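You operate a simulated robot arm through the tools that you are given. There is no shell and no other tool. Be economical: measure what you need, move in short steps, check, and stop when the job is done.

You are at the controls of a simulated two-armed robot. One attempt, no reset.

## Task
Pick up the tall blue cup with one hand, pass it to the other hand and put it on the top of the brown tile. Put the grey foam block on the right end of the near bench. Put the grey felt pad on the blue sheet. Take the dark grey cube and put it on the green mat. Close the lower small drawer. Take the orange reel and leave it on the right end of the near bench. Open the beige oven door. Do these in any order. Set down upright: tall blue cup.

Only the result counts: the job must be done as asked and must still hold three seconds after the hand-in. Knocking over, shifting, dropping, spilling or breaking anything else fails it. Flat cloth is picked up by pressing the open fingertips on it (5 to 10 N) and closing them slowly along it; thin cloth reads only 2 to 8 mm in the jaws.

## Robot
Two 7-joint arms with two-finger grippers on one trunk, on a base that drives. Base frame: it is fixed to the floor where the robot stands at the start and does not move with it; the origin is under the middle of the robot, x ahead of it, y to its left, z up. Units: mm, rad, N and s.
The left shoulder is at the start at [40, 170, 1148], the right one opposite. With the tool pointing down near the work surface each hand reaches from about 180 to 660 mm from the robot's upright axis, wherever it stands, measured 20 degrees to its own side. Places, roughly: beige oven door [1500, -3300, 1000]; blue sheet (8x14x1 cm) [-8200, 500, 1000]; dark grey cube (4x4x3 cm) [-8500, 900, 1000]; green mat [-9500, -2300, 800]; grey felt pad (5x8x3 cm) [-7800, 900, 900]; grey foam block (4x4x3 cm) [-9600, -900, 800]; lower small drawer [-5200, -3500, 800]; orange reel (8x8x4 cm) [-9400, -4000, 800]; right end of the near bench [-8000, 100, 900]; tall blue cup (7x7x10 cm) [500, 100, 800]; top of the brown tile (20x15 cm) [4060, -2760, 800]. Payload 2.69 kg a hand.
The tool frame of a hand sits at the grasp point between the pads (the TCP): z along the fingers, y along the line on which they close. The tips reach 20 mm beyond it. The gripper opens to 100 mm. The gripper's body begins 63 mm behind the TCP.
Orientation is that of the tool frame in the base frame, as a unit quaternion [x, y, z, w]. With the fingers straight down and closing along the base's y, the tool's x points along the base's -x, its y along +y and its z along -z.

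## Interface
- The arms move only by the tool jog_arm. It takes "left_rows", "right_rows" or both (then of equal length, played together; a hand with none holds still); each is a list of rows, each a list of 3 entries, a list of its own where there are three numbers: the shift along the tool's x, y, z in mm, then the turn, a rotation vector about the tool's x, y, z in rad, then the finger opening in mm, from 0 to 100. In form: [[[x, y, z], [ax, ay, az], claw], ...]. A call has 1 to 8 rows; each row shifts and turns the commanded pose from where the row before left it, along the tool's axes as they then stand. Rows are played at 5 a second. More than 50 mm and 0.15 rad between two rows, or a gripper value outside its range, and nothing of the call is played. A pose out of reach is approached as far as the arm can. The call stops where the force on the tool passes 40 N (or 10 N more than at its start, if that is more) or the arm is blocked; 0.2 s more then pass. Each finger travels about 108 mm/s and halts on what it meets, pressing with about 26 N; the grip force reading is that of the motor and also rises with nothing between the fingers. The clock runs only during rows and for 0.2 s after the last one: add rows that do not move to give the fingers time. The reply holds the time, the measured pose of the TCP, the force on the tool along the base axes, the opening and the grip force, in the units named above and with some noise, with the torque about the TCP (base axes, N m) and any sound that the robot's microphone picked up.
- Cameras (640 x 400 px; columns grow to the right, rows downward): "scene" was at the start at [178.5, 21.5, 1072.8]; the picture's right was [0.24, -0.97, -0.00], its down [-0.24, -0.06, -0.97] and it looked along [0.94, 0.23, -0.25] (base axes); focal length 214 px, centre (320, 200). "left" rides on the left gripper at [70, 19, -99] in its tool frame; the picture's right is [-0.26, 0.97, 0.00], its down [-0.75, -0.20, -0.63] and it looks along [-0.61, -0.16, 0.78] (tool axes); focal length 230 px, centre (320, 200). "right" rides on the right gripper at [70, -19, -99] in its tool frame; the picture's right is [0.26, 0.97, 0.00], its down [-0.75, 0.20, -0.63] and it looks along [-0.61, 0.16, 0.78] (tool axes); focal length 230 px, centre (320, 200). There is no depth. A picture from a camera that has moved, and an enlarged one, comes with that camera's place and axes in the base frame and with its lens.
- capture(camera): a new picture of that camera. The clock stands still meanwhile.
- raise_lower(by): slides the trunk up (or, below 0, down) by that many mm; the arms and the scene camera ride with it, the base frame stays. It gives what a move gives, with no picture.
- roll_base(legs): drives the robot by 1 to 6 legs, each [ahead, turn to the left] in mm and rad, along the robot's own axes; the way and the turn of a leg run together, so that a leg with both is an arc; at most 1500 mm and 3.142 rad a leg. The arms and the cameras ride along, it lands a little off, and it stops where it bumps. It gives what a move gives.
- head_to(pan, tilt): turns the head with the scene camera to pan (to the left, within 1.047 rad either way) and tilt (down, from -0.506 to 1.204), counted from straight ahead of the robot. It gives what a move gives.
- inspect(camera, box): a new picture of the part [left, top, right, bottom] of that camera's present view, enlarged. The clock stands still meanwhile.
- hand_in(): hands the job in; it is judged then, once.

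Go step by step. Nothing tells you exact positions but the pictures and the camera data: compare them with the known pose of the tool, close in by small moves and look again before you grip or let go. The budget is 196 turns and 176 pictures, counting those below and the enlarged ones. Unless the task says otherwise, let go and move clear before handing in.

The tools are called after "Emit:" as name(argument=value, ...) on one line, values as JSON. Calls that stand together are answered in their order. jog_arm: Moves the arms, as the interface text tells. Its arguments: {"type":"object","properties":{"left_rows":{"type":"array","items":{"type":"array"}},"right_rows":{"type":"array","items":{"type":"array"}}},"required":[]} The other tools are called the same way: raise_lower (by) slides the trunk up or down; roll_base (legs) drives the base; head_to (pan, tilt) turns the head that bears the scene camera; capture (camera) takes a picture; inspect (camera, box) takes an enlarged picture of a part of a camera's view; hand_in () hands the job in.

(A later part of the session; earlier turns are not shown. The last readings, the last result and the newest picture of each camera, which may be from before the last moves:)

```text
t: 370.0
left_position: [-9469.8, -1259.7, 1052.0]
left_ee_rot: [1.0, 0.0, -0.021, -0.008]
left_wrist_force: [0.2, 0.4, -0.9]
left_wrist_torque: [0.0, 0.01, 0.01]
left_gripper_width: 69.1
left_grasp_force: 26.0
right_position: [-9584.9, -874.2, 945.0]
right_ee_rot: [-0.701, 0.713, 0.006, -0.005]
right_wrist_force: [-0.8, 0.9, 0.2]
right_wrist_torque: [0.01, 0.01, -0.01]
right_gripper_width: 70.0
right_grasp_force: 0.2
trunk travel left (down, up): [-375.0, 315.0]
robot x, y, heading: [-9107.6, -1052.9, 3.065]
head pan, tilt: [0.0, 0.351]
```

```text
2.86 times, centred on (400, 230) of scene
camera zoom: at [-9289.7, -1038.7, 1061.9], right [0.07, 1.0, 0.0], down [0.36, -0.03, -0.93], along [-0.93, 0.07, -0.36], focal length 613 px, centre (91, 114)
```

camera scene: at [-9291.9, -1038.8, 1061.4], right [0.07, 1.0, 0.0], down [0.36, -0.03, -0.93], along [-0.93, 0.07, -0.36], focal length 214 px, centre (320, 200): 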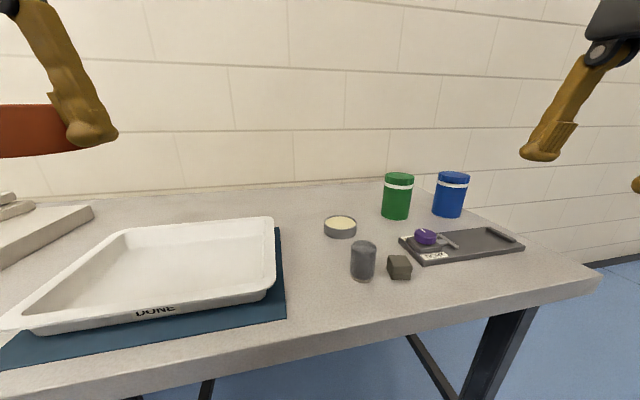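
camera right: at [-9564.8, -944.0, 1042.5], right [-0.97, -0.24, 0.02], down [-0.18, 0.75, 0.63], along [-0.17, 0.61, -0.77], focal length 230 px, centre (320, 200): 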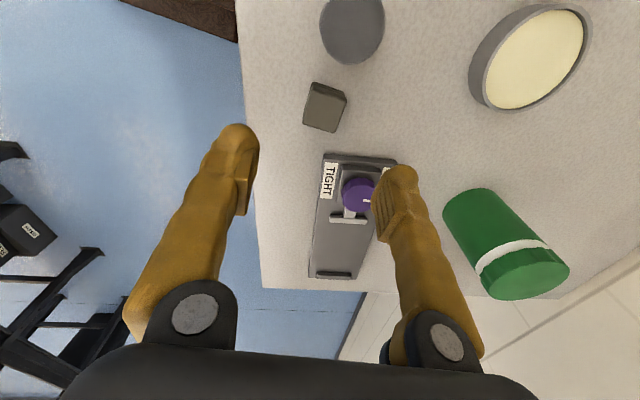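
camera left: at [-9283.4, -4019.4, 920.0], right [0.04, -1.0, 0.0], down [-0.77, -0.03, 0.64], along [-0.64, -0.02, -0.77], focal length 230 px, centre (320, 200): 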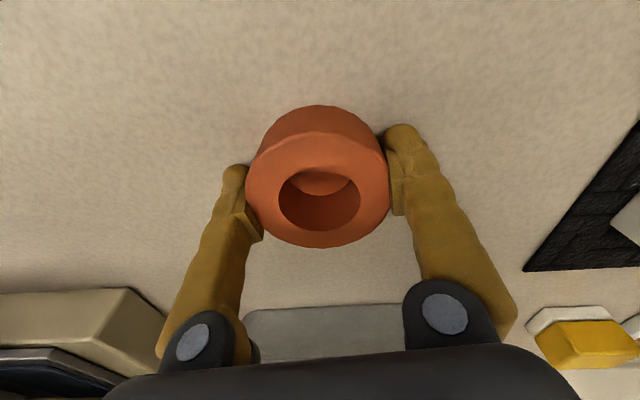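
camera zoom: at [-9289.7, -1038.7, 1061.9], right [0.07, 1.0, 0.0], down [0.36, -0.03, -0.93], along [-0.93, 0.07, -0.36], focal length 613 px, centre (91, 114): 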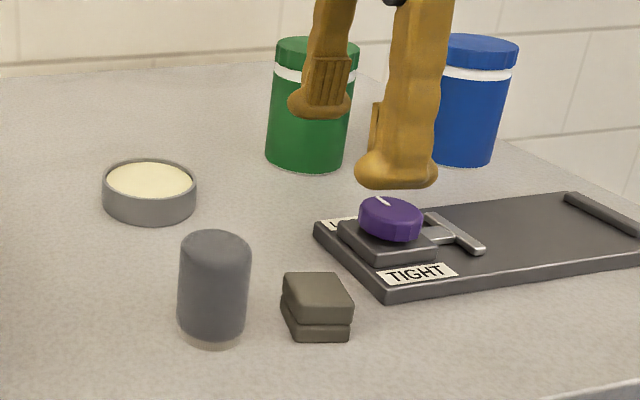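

Block centred around [-9598, -874], aligned with the fingers. Shifting 12 mm and going down.

Emit:
jog_arm(right_rows=[[[0, 13, 30], [0, 0, 0], 70], [[0, 0, 40], [0, 0, 0], 70], [[0, 0, 30], [0, 0, 0], 70], [[0, 0, 15], [0, 0, 0], 70], [[0, 0, 10], [0, 0, 0], 70], [[0, 0, 0], [0, 0, 0], 70]])

Emit:
capture(camera="right")

Emit:
inspect(camera="scene", box=[320, 160, 480, 300])

```text
t: 371.4
left_position: [-9469.2, -1259.3, 1052.5]
left_ee_rot: [1.0, -0.002, -0.021, -0.009]
left_wrist_force: [1.2, 0.0, -0.2]
left_wrist_torque: [-0.03, -0.03, -0.03]
left_gripper_width: 69.2
left_grasp_force: 25.9
right_position: [-9601.6, -873.9, 819.8]
right_ee_rot: [-0.702, 0.712, 0.007, -0.007]
right_wrist_force: [0.5, 0.6, 11.9]
right_wrist_torque: [0.0, -0.5, -0.03]
right_gripper_width: 70.7
right_grasp_force: 0.9
trunk travel left (down, up): [-375.0, 315.0]
robot x, y, heading: [-9105.9, -1055.6, 3.071]
head pan, tilt: [0.0, 0.351]
```

```text
73 pictures are left
camera right: at [-9580.5, -943.9, 918.5], right [-0.97, -0.24, 0.02], down [-0.18, 0.75, 0.63], along [-0.17, 0.61, -0.77], focal length 230 px, centre (320, 200)
```

right: 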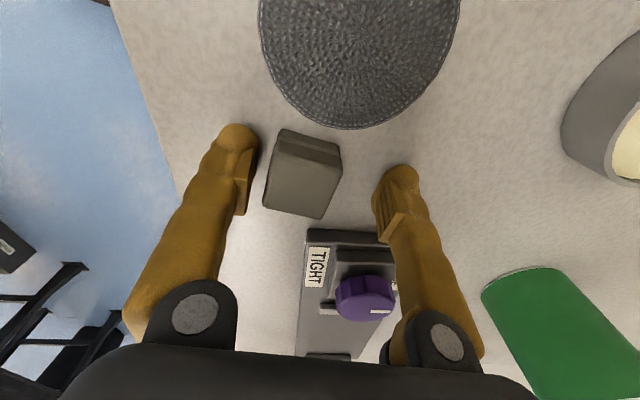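

```text
2.86 times, centred on (400, 230) of scene
camera zoom: at [-9289.1, -1039.2, 1062.1], right [0.07, 1.0, 0.0], down [0.36, -0.03, -0.93], along [-0.93, 0.07, -0.36], focal length 613 px, centre (91, 114)
```

zoom: 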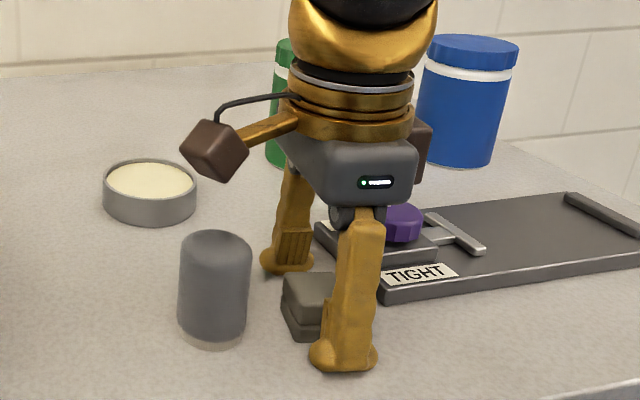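

The tips just touch the table (z ≈ 800). Raising 3 mm, centring a little and closing.

Emit:
jog_arm(right_rows=[[[0, 0, -4], [0, 0, 0], 70], [[7, -5, 0], [0, 0, 0], 70], [[0, 0, 0], [0, 0, 0], 55], [[0, 0, 0], [0, 0, 0], 42], [[0, 0, 0], [0, 0, 0], 32], [[0, 0, 0], [0, 0, 0], 25], [[0, 0, 0], [0, 0, 0], 25]])

Emit:
capture(camera="right")

```text
t: 373.0
left_position: [-9468.8, -1259.7, 1052.5]
left_ee_rot: [1.0, -0.001, -0.02, -0.008]
left_wrist_force: [-0.8, 0.7, -1.0]
left_wrist_torque: [-0.01, 0.01, -0.01]
left_gripper_width: 68.9
left_grasp_force: 26.3
right_position: [-9594.0, -880.9, 822.5]
right_ee_rot: [-0.701, 0.713, 0.006, -0.006]
right_wrist_force: [0.2, -1.0, 0.6]
right_wrist_torque: [0.04, 0.02, 0.01]
right_gripper_width: 32.3
right_grasp_force: 25.7
trunk travel left (down, up): [-375.0, 315.0]
robot x, y, heading: [-9107.6, -1052.9, 3.068]
head pan, tilt: [0.0, 0.351]
```

```text
71 pictures are left
camera right: at [-9575.4, -951.0, 921.6], right [-0.97, -0.24, 0.02], down [-0.18, 0.75, 0.63], along [-0.17, 0.61, -0.77], focal length 230 px, centre (320, 200)
```

right: 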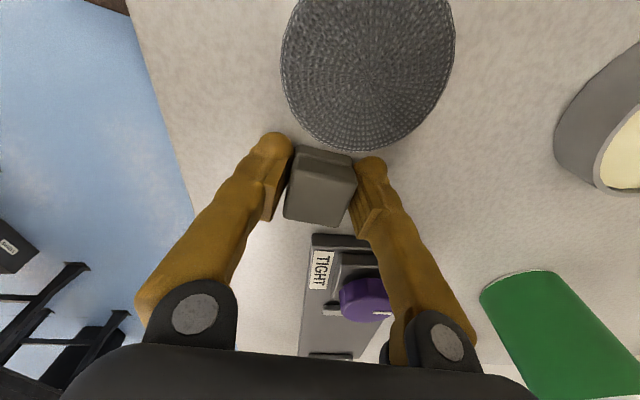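

Foam block gripped. Lifting, moving to the carrying pose and backing off.

Emit:
jog_arm(right_rows=[[[0, 0, -40], [0, 0, 0], 25], [[0, 0, -45], [0, 0, 0], 25], [[0, 0, -45], [0, 0, 0], 25], [[0, 0, -45], [0, 0, 0], 25], [[-25, -25, -20], [0, 0, 0], 25], [[-30, -25, 0], [0, 0, 0], 25], [[-30, -20, 0], [0, 0, 0], 25], [[0, 0, 0], [0, 0, 0], 25]])

Emit:
roll_base(legs=[[-500, 0], [0, -0.65], [0, -0.65], [0, -0.65], [0, -0.67]])

Emit:
capture(camera="scene")

```text
t: 374.8
left_position: [-9470.1, -1259.5, 1051.5]
left_ee_rot: [1.0, -0.001, -0.02, -0.009]
left_wrist_force: [0.1, 0.0, 0.1]
left_wrist_torque: [0.04, -0.02, -0.03]
left_gripper_width: 68.9
left_grasp_force: 25.9
right_position: [-9520.1, -796.9, 1017.6]
right_ee_rot: [-0.701, 0.713, 0.006, -0.006]
right_wrist_force: [0.3, -0.7, -0.2]
right_wrist_torque: [0.0, -0.03, 0.01]
right_gripper_width: 32.2
right_grasp_force: 26.4
trunk travel left (down, up): [-375.0, 315.0]
robot x, y, heading: [-9107.5, -1050.1, 3.068]
head pan, tilt: [0.0, 0.351]
```

```text
t: 378.2
left_position: [-8926.7, -1289.2, 1032.5]
left_ee_rot: [1.0, -0.018, 0.016, -0.01]
left_wrist_force: [0.1, -0.8, -0.9]
left_wrist_torque: [0.01, 0.07, -0.01]
left_gripper_width: 68.7
left_grasp_force: 25.7
right_position: [-8974.0, -827.7, 1034.0]
right_ee_rot: [-0.69, 0.723, 0.019, -0.019]
right_wrist_force: [0.5, -0.7, 0.3]
right_wrist_torque: [0.02, 0.08, 0.0]
right_gripper_width: 32.5
right_grasp_force: 25.8
trunk travel left (down, up): [-375.0, 315.0]
robot x, y, heading: [-8608.7, -1090.6, 3.041]
head pan, tilt: [0.0, 0.351]
stopped in leg 2: the robot was blocked; the commanded pose is now the measured one
```

```text
70 pictures are left
camera scene: at [-8785.3, -1072.2, 1062.6], right [0.1, 0.99, 0.0], down [0.35, -0.04, -0.93], along [-0.93, 0.1, -0.36], focal length 214 px, centre (320, 200)
```

scene: 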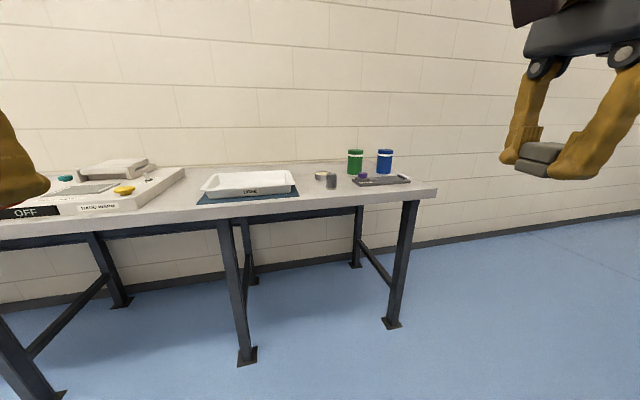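

Retrying the turn.

Emit:
roll_base(legs=[[0, -0.9], [0, -0.85], [0, -0.85]])

Emit:
capture(camera="scene")

```text
t: 379.1
left_position: [-8893.9, -1282.9, 1022.0]
left_ee_rot: [0.998, -0.039, 0.043, -0.007]
left_wrist_force: [0.8, -1.5, 0.1]
left_wrist_torque: [0.06, 0.08, 0.0]
left_gripper_width: 69.0
left_grasp_force: 25.8
right_position: [-8932.4, -817.8, 1043.8]
right_ee_rot: [-0.676, 0.736, 0.032, -0.029]
right_wrist_force: [0.4, -0.9, -0.5]
right_wrist_torque: [0.03, 0.08, 0.0]
right_gripper_width: 32.1
right_grasp_force: 26.3
trunk travel left (down, up): [-375.0, 315.0]
robot x, y, heading: [-8611.7, -1085.6, 2.998]
head pan, tilt: [0.0, 0.351]
stopped in leg 1: the robot was blocked; the commanded pose is now the measured one
```

```text
69 pictures are left
camera scene: at [-8784.2, -1066.3, 1062.6], right [0.14, 0.99, 0.0], down [0.35, -0.05, -0.93], along [-0.93, 0.13, -0.36], focal length 214 px, centre (320, 200)
```

scene: 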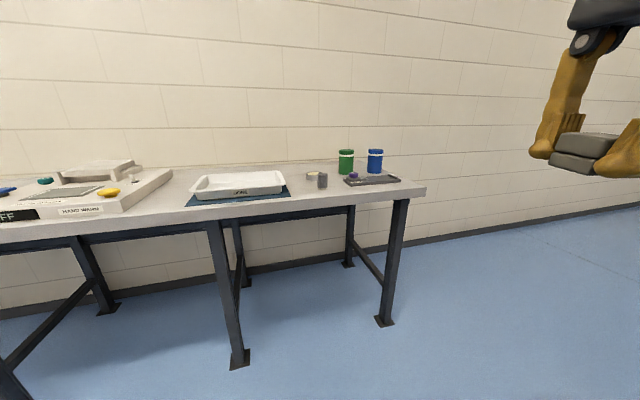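

Turns keep getting blocked with the arms tucked; I'll extend and level both hands first.

Emit:
jog_arm(left_rows=[[[-35, 5, 0], [-0.014, -0.086, 0], 50], [[-35, 5, 5], [0, 0, 0], 50], [[-35, 5, 5], [0, 0, 0], 50], [[-35, 5, 5], [0, 0, 0], 50], [[-30, 5, 5], [0, 0, 0], 50], [[0, 0, 0], [0, 0, 0], 50]], right_rows=[[[0, 15, 0], [0.086, 0, 0], 25], [[0, 15, 5], [0, 0, 0], 25], [[0, 15, 10], [0, 0, 0], 25], [[0, 15, 10], [0, 0, 0], 25], [[0, 10, 10], [0, 0, 0], 25], [[0, 0, 0], [0, 0, 0], 25]])

Emit:
roll_base(legs=[[0, -0.85]])

```text
t: 380.5
left_position: [-9078.7, -1291.1, 1025.0]
left_ee_rot: [0.999, -0.038, -0.032, -0.004]
left_wrist_force: [0.1, -0.5, -0.7]
left_wrist_torque: [0.04, 0.04, 0.0]
left_gripper_width: 68.6
left_grasp_force: 25.7
right_position: [-9005.7, -809.8, 1008.2]
right_ee_rot: [-0.676, 0.737, -0.003, 0.002]
right_wrist_force: [0.7, 0.9, 0.5]
right_wrist_torque: [0.02, 0.03, -0.01]
right_gripper_width: 32.2
right_grasp_force: 26.3
trunk travel left (down, up): [-375.0, 315.0]
robot x, y, heading: [-8607.9, -1087.8, 3.003]
head pan, tilt: [0.0, 0.351]
```

```text
t: 381.4
left_position: [-9047.4, -1281.3, 1039.5]
left_ee_rot: [0.997, -0.053, -0.048, -0.01]
left_wrist_force: [0.6, -0.2, 0.5]
left_wrist_torque: [0.0, 0.13, 0.0]
left_gripper_width: 68.6
left_grasp_force: 26.0
right_position: [-8960.9, -805.2, 1024.4]
right_ee_rot: [-0.666, 0.746, 0.013, -0.011]
right_wrist_force: [0.7, 0.0, 0.4]
right_wrist_torque: [0.04, 0.09, 0.02]
right_gripper_width: 32.2
right_grasp_force: 25.7
trunk travel left (down, up): [-375.0, 315.0]
robot x, y, heading: [-8606.6, -1090.9, 2.973]
head pan, tilt: [0.0, 0.351]
stopped in leg 1: the robot was blocked; the commanded pose is now the measured one
```

Still blocked turning right here. I'll test turning the other way.

Emit:
roll_base(legs=[[0, 0.75]])

```text
t: 383.8
left_position: [-8801.1, -1531.3, 1036.5]
left_ee_rot: [0.948, 0.316, -0.046, 0.007]
left_wrist_force: [-0.2, -0.3, -0.5]
left_wrist_torque: [0.01, 0.03, 0.0]
left_gripper_width: 68.4
left_grasp_force: 25.8
right_position: [-9065.0, -1124.4, 1021.0]
right_ee_rot: [0.892, -0.451, -0.006, 0.012]
right_wrist_force: [0.6, -0.3, -0.5]
right_wrist_torque: [0.0, 0.0, -0.01]
right_gripper_width: 32.1
right_grasp_force: 26.4
trunk travel left (down, up): [-375.0, 315.0]
robot x, y, heading: [-8609.5, -1088.8, -2.558]
head pan, tilt: [0.0, 0.351]
```

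Turning left works, so I'll go round that way and drive toward the near bench's south end.

Emit:
roll_base(legs=[[0, 1.0], [0, 1.0], [0, 1.0]])

Emit:
roll_base(legs=[[500, 0]])

Emit:
capture(camera="scene")

```text
t: 392.1
left_position: [-8381.3, -675.1, 1043.0]
left_ee_rot: [-0.257, 0.965, 0.005, 0.055]
left_wrist_force: [0.3, -0.6, -0.8]
left_wrist_torque: [-0.04, 0.01, 0.01]
left_gripper_width: 68.5
left_grasp_force: 25.6
right_position: [-8170.7, -1110.8, 1027.2]
right_ee_rot: [0.506, 0.862, 0.018, 0.011]
right_wrist_force: [-0.4, 0.2, 0.7]
right_wrist_torque: [0.03, -0.02, 0.01]
right_gripper_width: 32.0
right_grasp_force: 26.5
trunk travel left (down, up): [-375.0, 315.0]
robot x, y, heading: [-8606.1, -1101.3, 0.46]
head pan, tilt: [0.0, 0.351]
```

```text
t: 395.1
left_position: [-7941.7, -453.4, 1048.9]
left_ee_rot: [-0.26, 0.964, 0.007, 0.062]
left_wrist_force: [0.6, -0.7, -0.9]
left_wrist_torque: [0.03, -0.01, 0.0]
left_gripper_width: 68.4
left_grasp_force: 26.0
right_position: [-7728.8, -888.8, 1032.5]
right_ee_rot: [0.501, 0.865, 0.025, 0.015]
right_wrist_force: [-0.4, 0.6, -0.3]
right_wrist_torque: [-0.01, 0.02, 0.01]
right_gripper_width: 32.4
right_grasp_force: 26.0
trunk travel left (down, up): [-375.0, 315.0]
robot x, y, heading: [-8151.1, -874.5, 0.467]
head pan, tilt: [0.0, 0.351]
```

```text
68 pictures are left
camera scene: at [-7989.5, -793.3, 1061.7], right [0.45, -0.89, 0.0], down [-0.32, -0.16, -0.93], along [0.83, 0.42, -0.36], focal length 214 px, centre (320, 200)
```

scene: 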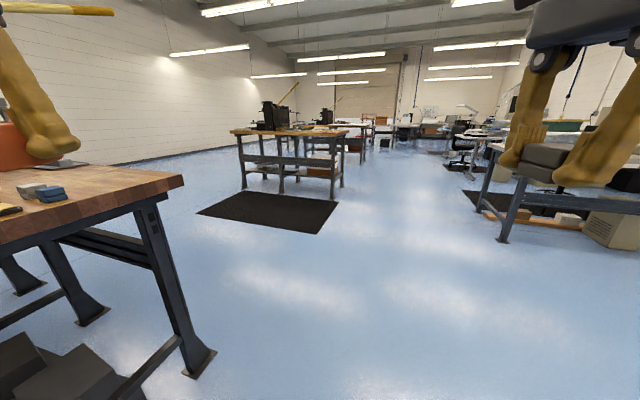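

I'm south of the near bench. Turning to face it.

Emit:
roll_base(legs=[[0, 1.1]])

Emit:
capture(camera="scene")

```text
t: 398.4
left_position: [-8432.0, -565.0, 1014.6]
left_ee_rot: [0.726, -0.687, 0.003, -0.006]
left_wrist_force: [-0.1, -0.9, -0.9]
left_wrist_torque: [0.06, 0.0, 0.0]
left_gripper_width: 68.6
left_grasp_force: 26.2
right_position: [-7944.5, -566.7, 1021.0]
right_ee_rot: [-0.021, 1.0, 0.006, 0.003]
right_wrist_force: [-0.9, -0.9, 0.3]
right_wrist_torque: [0.07, -0.04, 0.0]
right_gripper_width: 32.1
right_grasp_force: 25.9
trunk travel left (down, up): [-375.0, 315.0]
robot x, y, heading: [-8143.2, -870.8, 1.56]
head pan, tilt: [0.0, 0.351]
stopped in leg 1: the robot was blocked; the commanded pose is now the measured one
```

```text
67 pictures are left
camera scene: at [-8147.2, -694.5, 1062.2], right [1.0, -0.01, 0.0], down [0.0, -0.36, -0.93], along [0.01, 0.93, -0.36], focal length 214 px, centre (320, 200)
```

scene: 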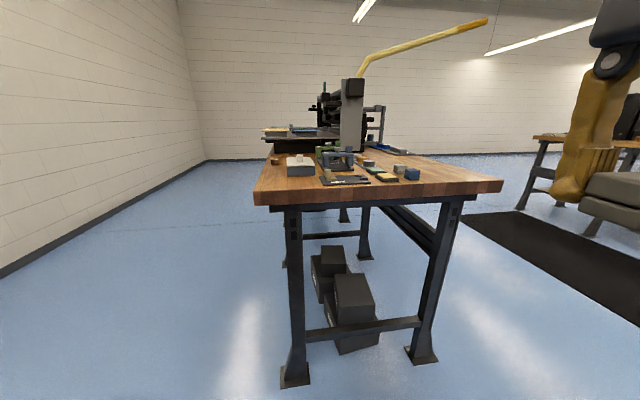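

Emit:
inspect(camera="scene", box=[240, 100, 520, 210])

```text
2.29 times, centred on (380, 155) of scene
camera zoom: at [-8147.2, -694.5, 1062.2], right [1.0, -0.01, 0.0], down [0.0, -0.36, -0.93], along [0.01, 0.93, -0.36], focal length 490 px, centre (183, 303)
```

zoom: 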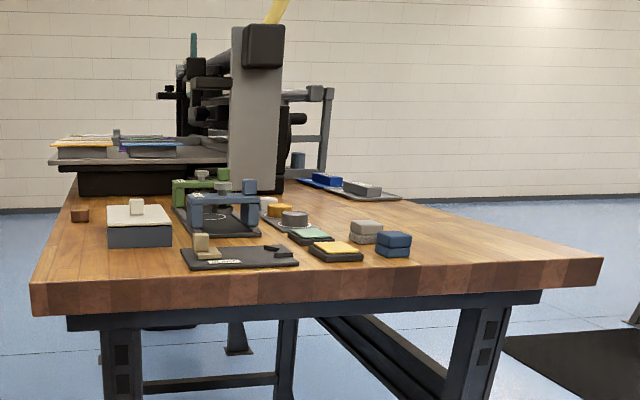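

Bench top is around z 880. Its free area is at the right part of this end; I'll aim for reel ≈ [-7745, 60] and foam ≈ [-7665, 10], and stand at about [-7690, -450].

Emit:
roll_base(legs=[[0, -0.8]])

```text
t: 399.3
left_position: [-8418.6, -602.1, 1000.2]
left_ee_rot: [0.714, -0.7, 0.029, 0.022]
left_wrist_force: [-0.4, -1.1, -1.0]
left_wrist_torque: [0.06, -0.01, 0.0]
left_gripper_width: 68.3
left_grasp_force: 26.0
right_position: [-7951.8, -619.9, 1014.7]
right_ee_rot: [-0.01, 0.999, -0.028, -0.043]
right_wrist_force: [0.4, -0.8, 0.1]
right_wrist_torque: [0.05, -0.03, 0.01]
right_gripper_width: 32.1
right_grasp_force: 26.4
trunk travel left (down, up): [-375.0, 315.0]
robot x, y, heading: [-8148.5, -873.1, 1.529]
head pan, tilt: [0.0, 0.351]
stopped in leg 1: the robot was blocked; the commanded pose is now the measured one
```

Right turns get blocked here. I'll re-extend and level the hands, then use a forward-right arc instead.

Emit:
jog_arm(left_rows=[[[-35, 0, 0], [-0.009, -0.072, 0], 50], [[-35, 0, -5], [0, 0, 0], 50], [[-35, 0, -5], [0, 0, 0], 50], [[-35, 0, -5], [0, 0, 0], 50], [[0, 0, 0], [0, 0, 0], 50]], right_rows=[[[0, 35, 0], [-0.055, -0.086, 0], 25], [[0, 35, 0], [0, 0, 0], 25], [[0, 35, 0], [0, 0, 0], 25], [[0, 35, 0], [0, 0, 0], 25], [[0, 0, 0], [0, 0, 0], 25]])

Emit:
roll_base(legs=[[350, -1.0]])

```text
t: 400.5
left_position: [-8423.1, -449.1, 1039.4]
left_ee_rot: [0.713, -0.7, -0.025, -0.029]
left_wrist_force: [-1.1, -1.3, 0.0]
left_wrist_torque: [0.0, -0.03, -0.01]
left_gripper_width: 68.5
left_grasp_force: 26.0
right_position: [-7955.3, -469.5, 1035.3]
right_ee_rot: [-0.011, 0.999, 0.03, 0.002]
right_wrist_force: [0.6, 0.2, -1.1]
right_wrist_torque: [0.0, 0.01, 0.03]
right_gripper_width: 32.1
right_grasp_force: 25.3
trunk travel left (down, up): [-375.0, 315.0]
robot x, y, heading: [-8147.6, -876.9, 1.535]
head pan, tilt: [0.0, 0.351]
```

```text
t: 401.3
left_position: [-8411.7, -464.2, 1050.9]
left_ee_rot: [-0.703, 0.71, 0.032, 0.04]
left_wrist_force: [0.0, -1.1, -0.5]
left_wrist_torque: [0.08, -0.01, -0.03]
left_gripper_width: 67.8
left_grasp_force: 26.5
right_position: [-7946.8, -496.9, 1045.9]
right_ee_rot: [0.003, 0.999, 0.042, 0.0]
right_wrist_force: [-0.1, -0.3, -0.2]
right_wrist_torque: [0.06, -0.03, 0.01]
right_gripper_width: 32.6
right_grasp_force: 26.2
trunk travel left (down, up): [-375.0, 315.0]
robot x, y, heading: [-8145.0, -865.5, 1.504]
head pan, tilt: [0.0, 0.351]
stopped in leg 1: the robot was blocked; the commanded pose is now the measured one
```

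Only left turns work now, so I'll rotate left almost a full turn to face the target stand.

Emit:
roll_base(legs=[[0, 1.1], [0, 1.1], [0, 1.1], [0, 1.1], [0, 1.1]])

```text
t: 402.3
left_position: [-8429.7, -515.9, 1046.6]
left_ee_rot: [0.719, -0.693, -0.026, -0.035]
left_wrist_force: [-0.2, -0.4, -0.7]
left_wrist_torque: [0.1, -0.02, 0.02]
left_gripper_width: 68.0
left_grasp_force: 26.2
right_position: [-7966.1, -524.6, 1057.0]
right_ee_rot: [-0.021, 0.998, 0.056, -0.002]
right_wrist_force: [-1.0, -1.7, 0.6]
right_wrist_torque: [0.06, -0.01, 0.01]
right_gripper_width: 32.4
right_grasp_force: 25.7
trunk travel left (down, up): [-375.0, 315.0]
robot x, y, heading: [-8149.6, -860.5, 1.548]
head pan, tilt: [0.0, 0.351]
stopped in leg 1: the robot was blocked; the commanded pose is now the measured one
```

Emit:
roll_base(legs=[[0, -0.8]])

```text
t: 404.9
left_position: [-8086.3, -413.9, 1051.0]
left_ee_rot: [-0.391, 0.919, 0.014, 0.05]
left_wrist_force: [-0.5, -0.2, -0.7]
left_wrist_torque: [-0.03, 0.02, 0.02]
left_gripper_width: 68.0
left_grasp_force: 26.0
right_position: [-7772.1, -756.6, 1054.3]
right_ee_rot: [0.37, 0.928, 0.05, 0.019]
right_wrist_force: [0.3, 0.9, -0.4]
right_wrist_torque: [0.01, 0.01, 0.03]
right_gripper_width: 32.4
right_grasp_force: 25.9
trunk travel left (down, up): [-375.0, 315.0]
robot x, y, heading: [-8147.1, -861.7, 0.743]
head pan, tilt: [0.0, 0.351]
```

That worked: it seems turns only succeed with the hands held closer in. Driving forward to the stand.

Emit:
roll_base(legs=[[610, 0]])

Emit:
roll_base(legs=[[0, 0.82]])

Emit:
capture(camera="scene")

```text
t: 405.7
left_position: [-8131.3, -459.6, 1014.9]
left_ee_rot: [-0.389, 0.921, -0.008, -0.014]
left_wrist_force: [0.0, 0.2, -0.9]
left_wrist_torque: [-0.02, -0.01, 0.0]
left_gripper_width: 68.1
left_grasp_force: 26.2
right_position: [-7815.5, -796.1, 1031.4]
right_ee_rot: [0.37, 0.929, 0.006, 0.0]
right_wrist_force: [0.4, -0.7, 0.2]
right_wrist_torque: [0.01, 0.02, -0.02]
right_gripper_width: 32.2
right_grasp_force: 25.9
trunk travel left (down, up): [-375.0, 315.0]
robot x, y, heading: [-8144.3, -858.4, 0.74]
head pan, tilt: [0.0, 0.351]
stopped in leg 1: the robot was blocked; the commanded pose is now the measured one
```

```text
t: 406.5
left_position: [-8169.2, -482.1, 1005.0]
left_ee_rot: [-0.415, 0.909, -0.021, -0.04]
left_wrist_force: [-1.8, -0.8, -0.7]
left_wrist_torque: [0.03, -0.06, -0.03]
left_gripper_width: 68.2
left_grasp_force: 25.8
right_position: [-7842.3, -807.7, 1027.6]
right_ee_rot: [0.359, 0.933, -0.002, -0.007]
right_wrist_force: [0.7, 0.0, 0.0]
right_wrist_torque: [0.01, -0.04, 0.04]
right_gripper_width: 32.2
right_grasp_force: 26.2
trunk travel left (down, up): [-375.0, 315.0]
robot x, y, heading: [-8144.2, -857.4, 0.773]
head pan, tilt: [0.0, 0.351]
stopped in leg 1: the robot was blocked; the commanded pose is now the measured one
```

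```text
65 pictures are left
camera scene: at [-8015.4, -730.9, 1062.1], right [0.7, -0.72, 0.0], down [-0.26, -0.25, -0.93], along [0.67, 0.65, -0.36], focal length 214 px, centre (320, 200)
```

scene: 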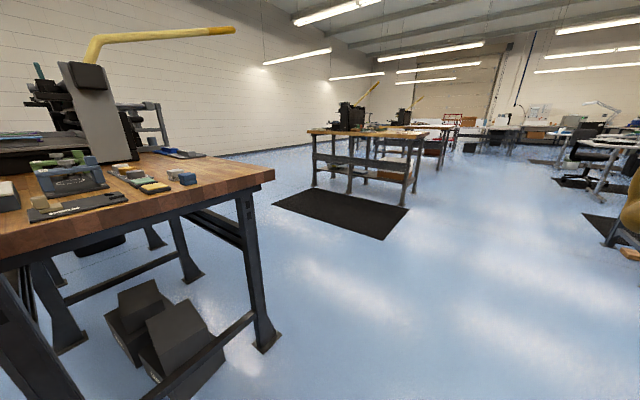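

Emit:
roll_base(legs=[[610, 0]])

```text
t: 410.0
left_position: [-7722.1, -49.7, 1005.1]
left_ee_rot: [-0.413, 0.91, -0.02, -0.041]
left_wrist_force: [0.8, -0.4, -0.3]
left_wrist_torque: [0.02, -0.01, 0.02]
left_gripper_width: 67.8
left_grasp_force: 25.8
right_position: [-7396.6, -376.6, 1026.2]
right_ee_rot: [0.359, 0.933, -0.003, -0.008]
right_wrist_force: [-0.2, -0.5, -1.1]
right_wrist_torque: [-0.02, 0.01, 0.03]
right_gripper_width: 32.3
right_grasp_force: 26.0
trunk travel left (down, up): [-375.0, 315.0]
robot x, y, heading: [-7698.6, -424.0, 0.773]
head pan, tilt: [0.0, 0.351]
```

I'm at the stand, and the left hand with the reel is already over the free bench area. I'll look before setting it down.

Emit:
capture(camera="left")

Emit:
head_to(pan=0.9, tilt=0.4)

Emit:
capture(camera="scene")

```text
64 pictures are left
camera left: at [-7776.8, -81.9, 1110.2], right [-0.56, 0.83, -0.03], down [0.68, 0.48, 0.56], along [0.48, 0.29, -0.83], focal length 230 px, centre (320, 200)
```

left: 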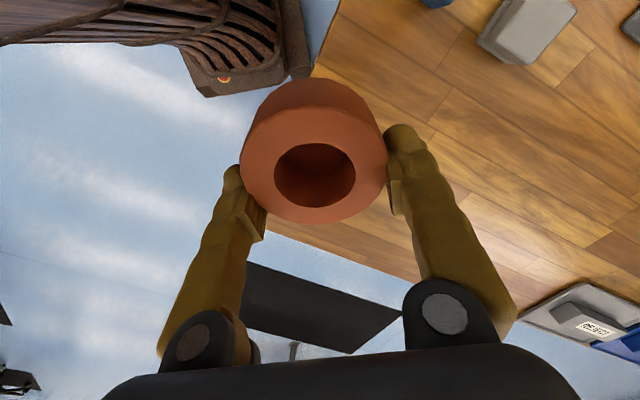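

```text
t: 411.2
left_position: [-7729.7, -51.0, 998.7]
left_ee_rot: [-0.434, 0.898, -0.03, -0.056]
left_wrist_force: [-0.2, 0.5, 0.3]
left_wrist_torque: [0.04, -0.01, -0.02]
left_gripper_width: 68.0
left_grasp_force: 26.3
right_position: [-7402.4, -374.1, 1028.7]
right_ee_rot: [0.368, 0.93, 0.002, -0.015]
right_wrist_force: [-0.6, 1.3, -0.2]
right_wrist_torque: [0.02, -0.02, -0.03]
right_gripper_width: 32.3
right_grasp_force: 26.5
trunk travel left (down, up): [-375.0, 315.0]
robot x, y, heading: [-7697.5, -425.6, 0.772]
head pan, tilt: [0.901, 0.4]
```

```text
63 pictures are left
camera scene: at [-7645.8, -272.2, 1057.9], right [0.99, 0.1, -0.01], down [0.03, -0.4, -0.92], along [-0.1, 0.91, -0.4], focal length 214 px, centre (320, 200)
```

scene: 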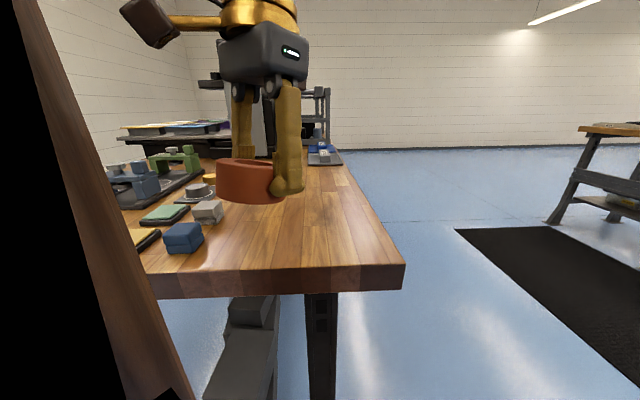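

The area at about [-7735, 20] is free. Levelling, shifting there and lowering the reel.

Emit:
jog_arm(left_rows=[[[0, 0, 0], [-0.005, -0.127, 0], 50], [[-26, 24, 0], [0, 0, 0], 50], [[-26, 24, 0], [0, 0, 0], 50], [[0, 0, 30], [0, 0, 0], 50], [[0, 0, 30], [0, 0, 0], 50], [[0, 0, 0], [0, 0, 0], 50]])

Emit:
capture(camera="left")

Emit:
capture(camera="scene")

```text
t: 412.6
left_position: [-7712.5, 42.3, 962.4]
left_ee_rot: [-0.413, 0.91, 0.012, 0.025]
left_wrist_force: [-0.1, -0.2, 0.6]
left_wrist_torque: [0.0, -0.02, -0.03]
left_gripper_width: 68.1
left_grasp_force: 25.3
left hand out of reach, approached as far as the arm can: row 1
right_position: [-7403.4, -371.7, 1029.2]
right_ee_rot: [0.367, 0.93, 0.003, -0.016]
right_wrist_force: [-0.3, -0.1, 0.4]
right_wrist_torque: [0.03, 0.02, 0.0]
right_gripper_width: 32.1
right_grasp_force: 25.6
trunk travel left (down, up): [-375.0, 315.0]
robot x, y, heading: [-7702.2, -424.4, 0.774]
head pan, tilt: [0.901, 0.4]
```

```text
62 pictures are left
camera left: at [-7776.9, -0.4, 1058.1], right [-0.56, 0.83, 0.01], down [0.62, 0.41, 0.67], along [0.55, 0.38, -0.74], focal length 230 px, centre (320, 200)
```

left: 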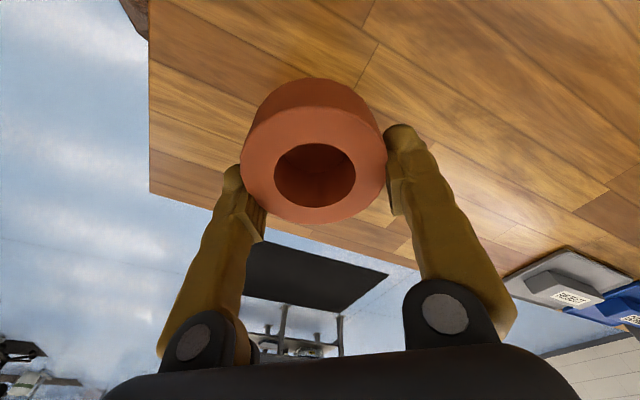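

```text
61 pictures are left
camera scene: at [-7646.3, -272.2, 1057.9], right [0.99, 0.1, -0.01], down [0.03, -0.4, -0.92], along [-0.1, 0.91, -0.4], focal length 214 px, centre (320, 200)
```

scene: 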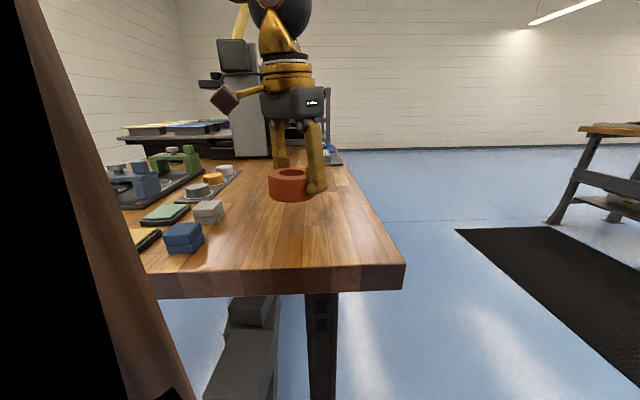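

Correcting the small tilt, shifting slightly left, and lowering further.

Emit:
jog_arm(left_rows=[[[15, 19, 0], [0, 0.056, 0], 50], [[0, 0, 20], [0, 0, 0], 50], [[0, 0, 15], [0, 0, 0], 50], [[0, 0, 0], [0, 0, 0], 50]])

Emit:
inspect(camera="scene", box=[150, 140, 350, 270])

```text
t: 413.6
left_position: [-7739.0, 44.1, 928.0]
left_ee_rot: [-0.414, 0.91, -0.001, -0.002]
left_wrist_force: [-0.1, 0.7, -0.6]
left_wrist_torque: [0.05, -0.01, -0.02]
left_gripper_width: 68.0
left_grasp_force: 26.1
right_position: [-7401.6, -373.1, 1026.9]
right_ee_rot: [0.368, 0.93, 0.003, -0.016]
right_wrist_force: [0.6, 0.0, -0.5]
right_wrist_torque: [-0.02, -0.02, 0.0]
right_gripper_width: 32.2
right_grasp_force: 25.4
trunk travel left (down, up): [-375.0, 315.0]
robot x, y, heading: [-7698.2, -427.3, 0.776]
head pan, tilt: [0.901, 0.4]
```

```text
3.08 times, centred on (250, 205) of scene
camera zoom: at [-7646.1, -272.2, 1057.9], right [0.99, 0.1, -0.01], down [0.03, -0.4, -0.92], along [-0.1, 0.91, -0.4], focal length 660 px, centre (535, 185)
```

zoom: 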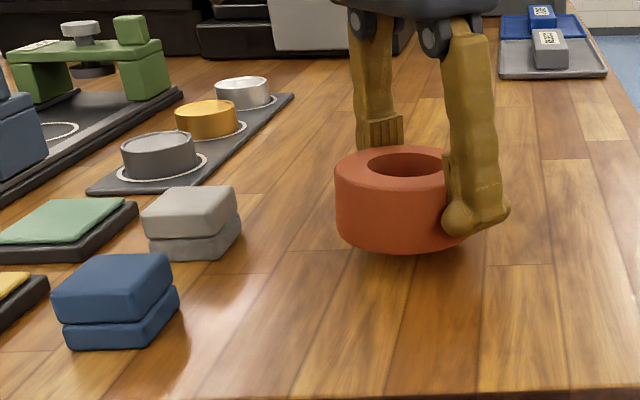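

Clear spot. Lowering in small steps to contact.

Emit:
jog_arm(left_rows=[[[0, 0, 5], [0, 0, 0], 50], [[0, 0, 5], [0, 0, 0], 50], [[0, 0, 0], [0, 0, 0], 50]])

Emit:
jog_arm(left_rows=[[[0, 0, 4], [0, 0, 0], 50], [[0, 0, 4], [0, 0, 0], 50], [[0, 0, 0], [0, 0, 0], 50]])

Emit:
jog_arm(left_rows=[[[0, 0, 4], [0, 0, 0], 50], [[0, 0, 0], [0, 0, 0], 50]])

Emit:
jog_arm(left_rows=[[[0, 0, 4], [0, 0, 0], 50], [[0, 0, 0], [0, 0, 0], 50]])

Emit:
inspect(camera="scene", box=[150, 140, 350, 270])

```text
t: 414.4
left_position: [-7737.9, 43.8, 917.2]
left_ee_rot: [-0.415, 0.91, -0.002, -0.001]
left_wrist_force: [0.1, -0.3, -1.0]
left_wrist_torque: [-0.01, -0.02, -0.04]
left_gripper_width: 68.0
left_grasp_force: 26.0
right_position: [-7403.0, -373.2, 1028.4]
right_ee_rot: [0.367, 0.93, 0.003, -0.015]
right_wrist_force: [0.0, 0.4, -0.4]
right_wrist_torque: [0.0, -0.02, 0.04]
right_gripper_width: 32.3
right_grasp_force: 25.6
trunk travel left (down, up): [-375.0, 315.0]
robot x, y, heading: [-7699.9, -427.6, 0.774]
head pan, tilt: [0.901, 0.4]
```

```text
t: 415.2
left_position: [-7739.3, 43.6, 910.8]
left_ee_rot: [-0.415, 0.91, 0.0, -0.001]
left_wrist_force: [-3.0, -1.1, 21.4]
left_wrist_torque: [0.19, -0.23, 0.0]
left_gripper_width: 68.3
left_grasp_force: 26.4
right_position: [-7402.1, -375.6, 1028.5]
right_ee_rot: [0.367, 0.93, 0.004, -0.017]
right_wrist_force: [-0.6, 0.6, 0.0]
right_wrist_torque: [-0.02, -0.01, -0.01]
right_gripper_width: 32.3
right_grasp_force: 26.1
trunk travel left (down, up): [-375.0, 315.0]
robot x, y, heading: [-7701.5, -423.1, 0.772]
head pan, tilt: [0.901, 0.4]
```

```text
t: 415.8
left_position: [-7739.3, 43.2, 905.7]
left_ee_rot: [-0.415, 0.91, 0.0, -0.001]
left_wrist_force: [-0.9, 2.5, 26.3]
left_wrist_torque: [-0.13, 0.19, -0.01]
left_gripper_width: 68.9
left_grasp_force: 25.9
right_position: [-7402.2, -374.0, 1028.1]
right_ee_rot: [0.367, 0.93, 0.003, -0.017]
right_wrist_force: [-0.8, 0.3, 0.6]
right_wrist_torque: [0.03, -0.02, 0.0]
right_gripper_width: 32.2
right_grasp_force: 25.8
trunk travel left (down, up): [-375.0, 315.0]
robot x, y, heading: [-7700.6, -425.5, 0.769]
head pan, tilt: [0.901, 0.4]
```

```text
t: 416.2
left_position: [-7748.7, 34.3, 908.6]
left_ee_rot: [-0.414, 0.91, 0.002, 0.008]
left_wrist_force: [0.1, -0.9, -1.1]
left_wrist_torque: [0.03, 0.01, -0.01]
left_gripper_width: 68.8
left_grasp_force: 26.4
right_position: [-7406.9, -369.1, 1030.5]
right_ee_rot: [0.376, 0.926, 0.01, -0.025]
right_wrist_force: [-0.1, -0.7, 0.4]
right_wrist_torque: [0.06, 0.0, 0.02]
right_gripper_width: 31.9
right_grasp_force: 26.0
trunk travel left (down, up): [-375.0, 315.0]
robot x, y, heading: [-7697.3, -424.2, 0.77]
head pan, tilt: [0.901, 0.4]
stopped in row 2 (left hand): the force on the tool passed its limit at 54 N (the readings are from after the stop); the commanded pose is now the measured one
```

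```text
3.08 times, centred on (250, 205) of scene
camera zoom: at [-7646.5, -272.7, 1057.6], right [0.99, 0.1, -0.01], down [0.03, -0.4, -0.92], along [-0.1, 0.91, -0.4], focal length 660 px, centre (535, 185)
```

zoom: 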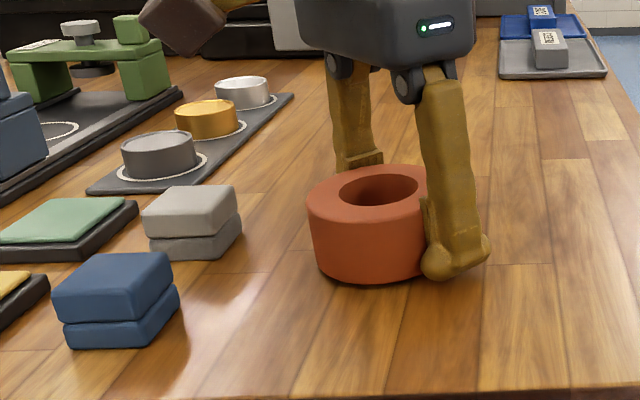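

Contact was reached (a bit firmly). Lowering 3 mm gently, then releasing.

Emit:
jog_arm(left_rows=[[[0, 0, 2], [0, 0, 0], 50], [[0, 0, 0], [0, 0, 0], 50]])

Emit:
inspect(camera="scene", box=[200, 150, 320, 240])

```text
t: 416.8
left_position: [-7747.5, 33.9, 906.2]
left_ee_rot: [-0.416, 0.909, 0.001, 0.007]
left_wrist_force: [-0.2, -0.3, -0.4]
left_wrist_torque: [0.02, -0.04, 0.0]
left_gripper_width: 69.3
left_grasp_force: 25.7
right_position: [-7406.6, -368.6, 1030.3]
right_ee_rot: [0.376, 0.926, 0.009, -0.025]
right_wrist_force: [0.0, 0.6, -1.2]
right_wrist_torque: [0.0, 0.03, 0.0]
right_gripper_width: 32.4
right_grasp_force: 25.4
trunk travel left (down, up): [-375.0, 315.0]
robot x, y, heading: [-7696.6, -423.8, 0.773]
head pan, tilt: [0.901, 0.4]
```

```text
4.44 times, centred on (260, 195) of scene
camera zoom: at [-7645.9, -272.1, 1057.9], right [0.99, 0.1, -0.01], down [0.03, -0.4, -0.92], along [-0.1, 0.91, -0.4], focal length 953 px, centre (587, 222)
```

zoom: 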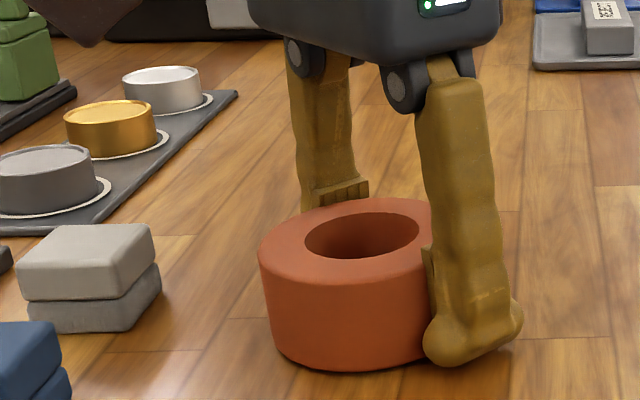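

Emit:
jog_arm(left_rows=[[[0, 0, 1], [0, 0, 0], 50], [[0, 0, 0], [0, 0, 0], 78], [[0, 0, 0], [0, 0, 0], 95], [[0, 0, 0], [0, 0, 0], 98], [[0, 0, -25], [0, 0, 0], 98], [[0, 0, -40], [0, 0, 0], 98], [[0, 0, -40], [0, 0, 0], 98]])

Emit:
inspect(camera="scene", box=[150, 140, 420, 300])

```text
t: 418.4
left_position: [-7749.5, 30.0, 1006.6]
left_ee_rot: [-0.414, 0.91, 0.001, -0.001]
left_wrist_force: [0.8, 0.3, -1.2]
left_wrist_torque: [0.02, 0.06, -0.01]
left_gripper_width: 97.9
left_grasp_force: 0.1
right_position: [-7403.9, -370.1, 1029.3]
right_ee_rot: [0.376, 0.926, 0.01, -0.026]
right_wrist_force: [0.3, -0.8, -1.2]
right_wrist_torque: [0.04, 0.01, -0.02]
right_gripper_width: 32.1
right_grasp_force: 25.8
trunk travel left (down, up): [-375.0, 315.0]
robot x, y, heading: [-7698.5, -423.3, 0.773]
head pan, tilt: [0.901, 0.4]
```

```text
2.37 times, centred on (285, 220) of scene
camera zoom: at [-7643.6, -273.8, 1058.1], right [0.99, 0.1, -0.02], down [0.03, -0.4, -0.92], along [-0.1, 0.91, -0.4], focal length 508 px, centre (403, 153)
```

zoom: 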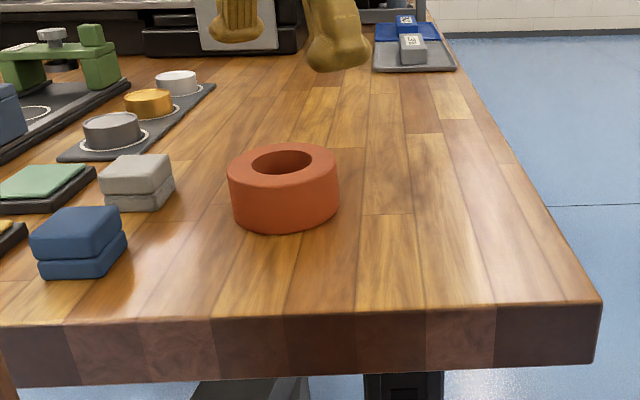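

The reel is down on the bench end. Now turning left so the right hand can set the foam block beside it.

Emit:
roll_base(legs=[[0, 0.8]])

Emit:
head_to(pan=0.0, tilt=0.5)

Emit:
capture(camera="scene")

```text
t: 420.9
left_position: [-8062.2, -142.2, 1004.9]
left_ee_rot: [0.735, -0.678, 0.0, -0.001]
left_wrist_force: [0.3, 0.6, 0.0]
left_wrist_torque: [-0.03, 0.01, 0.02]
left_gripper_width: 97.9
left_grasp_force: 0.0
right_position: [-7531.9, -181.5, 1034.7]
right_ee_rot: [-0.02, 1.0, -0.006, -0.016]
right_wrist_force: [-0.6, 0.1, -0.4]
right_wrist_torque: [0.04, 0.0, 0.03]
right_gripper_width: 32.1
right_grasp_force: 26.1
trunk travel left (down, up): [-375.0, 315.0]
robot x, y, heading: [-7694.8, -421.7, 1.567]
head pan, tilt: [0.901, 0.4]
```

```text
t: 422.1
left_position: [-8061.2, -165.1, 999.1]
left_ee_rot: [0.735, -0.677, 0.015, 0.014]
left_wrist_force: [0.0, 0.4, -0.6]
left_wrist_torque: [0.01, -0.02, 0.02]
left_gripper_width: 98.2
left_grasp_force: 0.0
right_position: [-7539.0, -182.7, 1036.2]
right_ee_rot: [-0.011, 1.0, -0.006, -0.026]
right_wrist_force: [-0.2, -0.9, 0.0]
right_wrist_torque: [0.03, 0.01, -0.02]
right_gripper_width: 32.3
right_grasp_force: 26.3
trunk travel left (down, up): [-375.0, 315.0]
robot x, y, heading: [-7697.2, -423.5, 1.57]
head pan, tilt: [0.0, 0.499]
```

```text
56 pictures are left
camera scene: at [-7697.0, -246.4, 1048.2], right [1.0, 0.0, 0.0], down [0.0, -0.49, -0.87], along [0.0, 0.87, -0.49], focal length 214 px, centre (320, 200)
```

scene: 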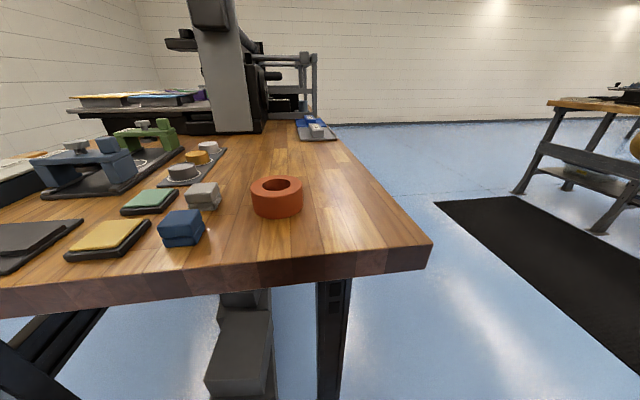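

The spot at about [-7668, 20] right of the reel is free. Moving the right hand there.

Emit:
jog_arm(right_rows=[[[0, 40, 0], [-0.011, -0.052, 0], 25], [[0, 45, 0], [0, 0, 0], 25], [[10, 45, 0], [0, 0, 0], 25], [[30, 35, 0], [0, 0, 0], 25], [[40, 20, 0], [0, 0, 0], 25], [[45, 18, 0], [0, 0, 0], 25], [[0, 0, 30], [0, 0, 0], 25], [[0, 0, 0], [0, 0, 0], 25]])

Emit:
capture(camera="scene")

```text
t: 423.9
left_position: [-8061.2, -165.1, 997.8]
left_ee_rot: [0.736, -0.677, 0.014, 0.013]
left_wrist_force: [0.4, 0.3, -0.3]
left_wrist_torque: [0.04, -0.01, 0.02]
left_gripper_width: 98.1
left_grasp_force: 0.0
right_position: [-7665.2, 5.6, 1014.7]
right_ee_rot: [-0.018, 1.0, 0.011, 0.005]
right_wrist_force: [-0.2, -0.5, -0.1]
right_wrist_torque: [0.0, -0.01, -0.03]
right_gripper_width: 32.4
right_grasp_force: 25.9
trunk travel left (down, up): [-375.0, 315.0]
robot x, y, heading: [-7693.8, -426.6, 1.568]
head pan, tilt: [0.0, 0.499]
```

```text
55 pictures are left
camera scene: at [-7697.0, -246.4, 1048.2], right [1.0, 0.0, 0.0], down [0.0, -0.49, -0.87], along [0.0, 0.87, -0.49], focal length 214 px, centre (320, 200)
```

scene: 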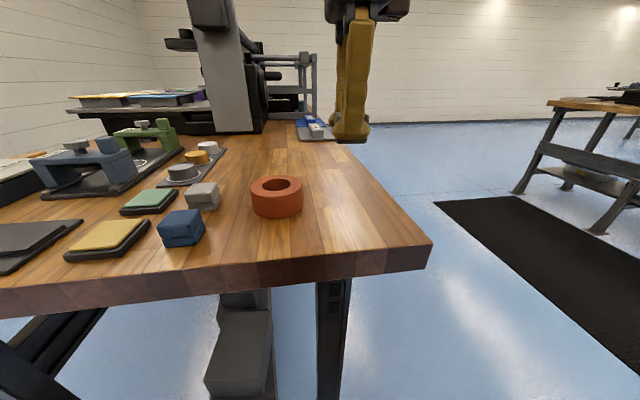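

Lowering the foam block.

Emit:
jog_arm(right_rows=[[[0, 0, 40], [0, 0, 0], 25], [[0, 0, 40], [0, 0, 0], 25], [[0, 0, 16], [0, 0, 0], 25], [[0, 0, 0], [0, 0, 0], 25]])

Emit:
inspect(camera="scene", box=[240, 130, 420, 260])

```text
t: 425.1
left_position: [-8060.1, -193.1, 991.0]
left_ee_rot: [0.735, -0.677, 0.028, 0.027]
left_wrist_force: [0.4, -1.6, 0.4]
left_wrist_torque: [0.08, 0.03, 0.01]
left_gripper_width: 98.0
left_grasp_force: 0.0
right_position: [-7659.6, 2.2, 943.7]
right_ee_rot: [0.001, 0.999, 0.032, -0.015]
right_wrist_force: [0.7, -0.1, 0.5]
right_wrist_torque: [0.04, -0.01, 0.0]
right_gripper_width: 32.1
right_grasp_force: 26.5
trunk travel left (down, up): [-375.0, 315.0]
robot x, y, heading: [-7695.2, -427.2, 1.568]
head pan, tilt: [0.0, 0.499]
stopped in row 4 (right hand): the arm was blocked; the commanded pose is now the measured one
```

```text
3.08 times, centred on (330, 195) of scene
camera zoom: at [-7696.8, -249.0, 1048.7], right [1.0, 0.0, 0.0], down [0.0, -0.49, -0.87], along [0.0, 0.87, -0.49], focal length 660 px, centre (289, 215)
```

zoom: 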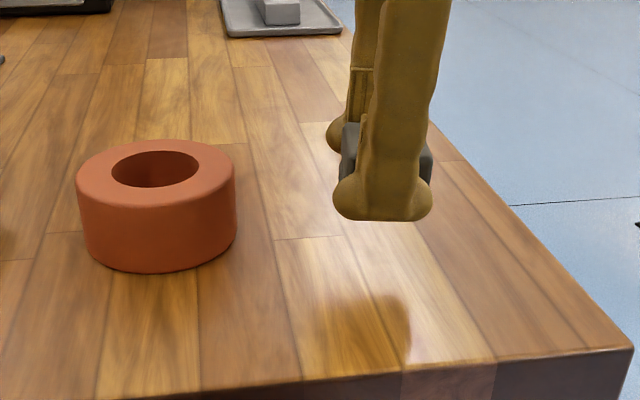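

The right arm hits a limit at this height; I'll lower the trunk instead, in small amounts.

Emit:
raise_lower(by=-25)

Emit:
inspect(camera="scene", box=[240, 130, 420, 260])

```text
t: 425.9
left_position: [-8058.8, -189.5, 965.6]
left_ee_rot: [0.735, -0.677, 0.027, 0.026]
left_wrist_force: [0.0, 0.5, -1.1]
left_wrist_torque: [-0.01, 0.0, 0.01]
left_gripper_width: 98.1
left_grasp_force: 0.0
right_position: [-7659.5, 6.4, 916.6]
right_ee_rot: [0.0, 0.999, 0.031, -0.017]
right_wrist_force: [-0.2, -0.9, 0.3]
right_wrist_torque: [-0.01, 0.01, 0.02]
right_gripper_width: 32.2
right_grasp_force: 25.7
trunk travel left (down, up): [-350.0, 340.0]
robot x, y, heading: [-7695.8, -425.7, 1.565]
head pan, tilt: [0.0, 0.499]
```

```text
3.08 times, centred on (330, 195) of scene
camera zoom: at [-7696.5, -246.8, 1023.2], right [1.0, 0.0, 0.0], down [0.0, -0.49, -0.87], along [0.0, 0.87, -0.49], focal length 660 px, centre (289, 215)
```

zoom: 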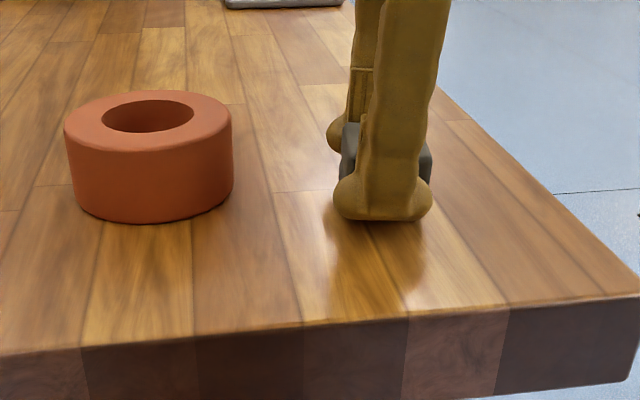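

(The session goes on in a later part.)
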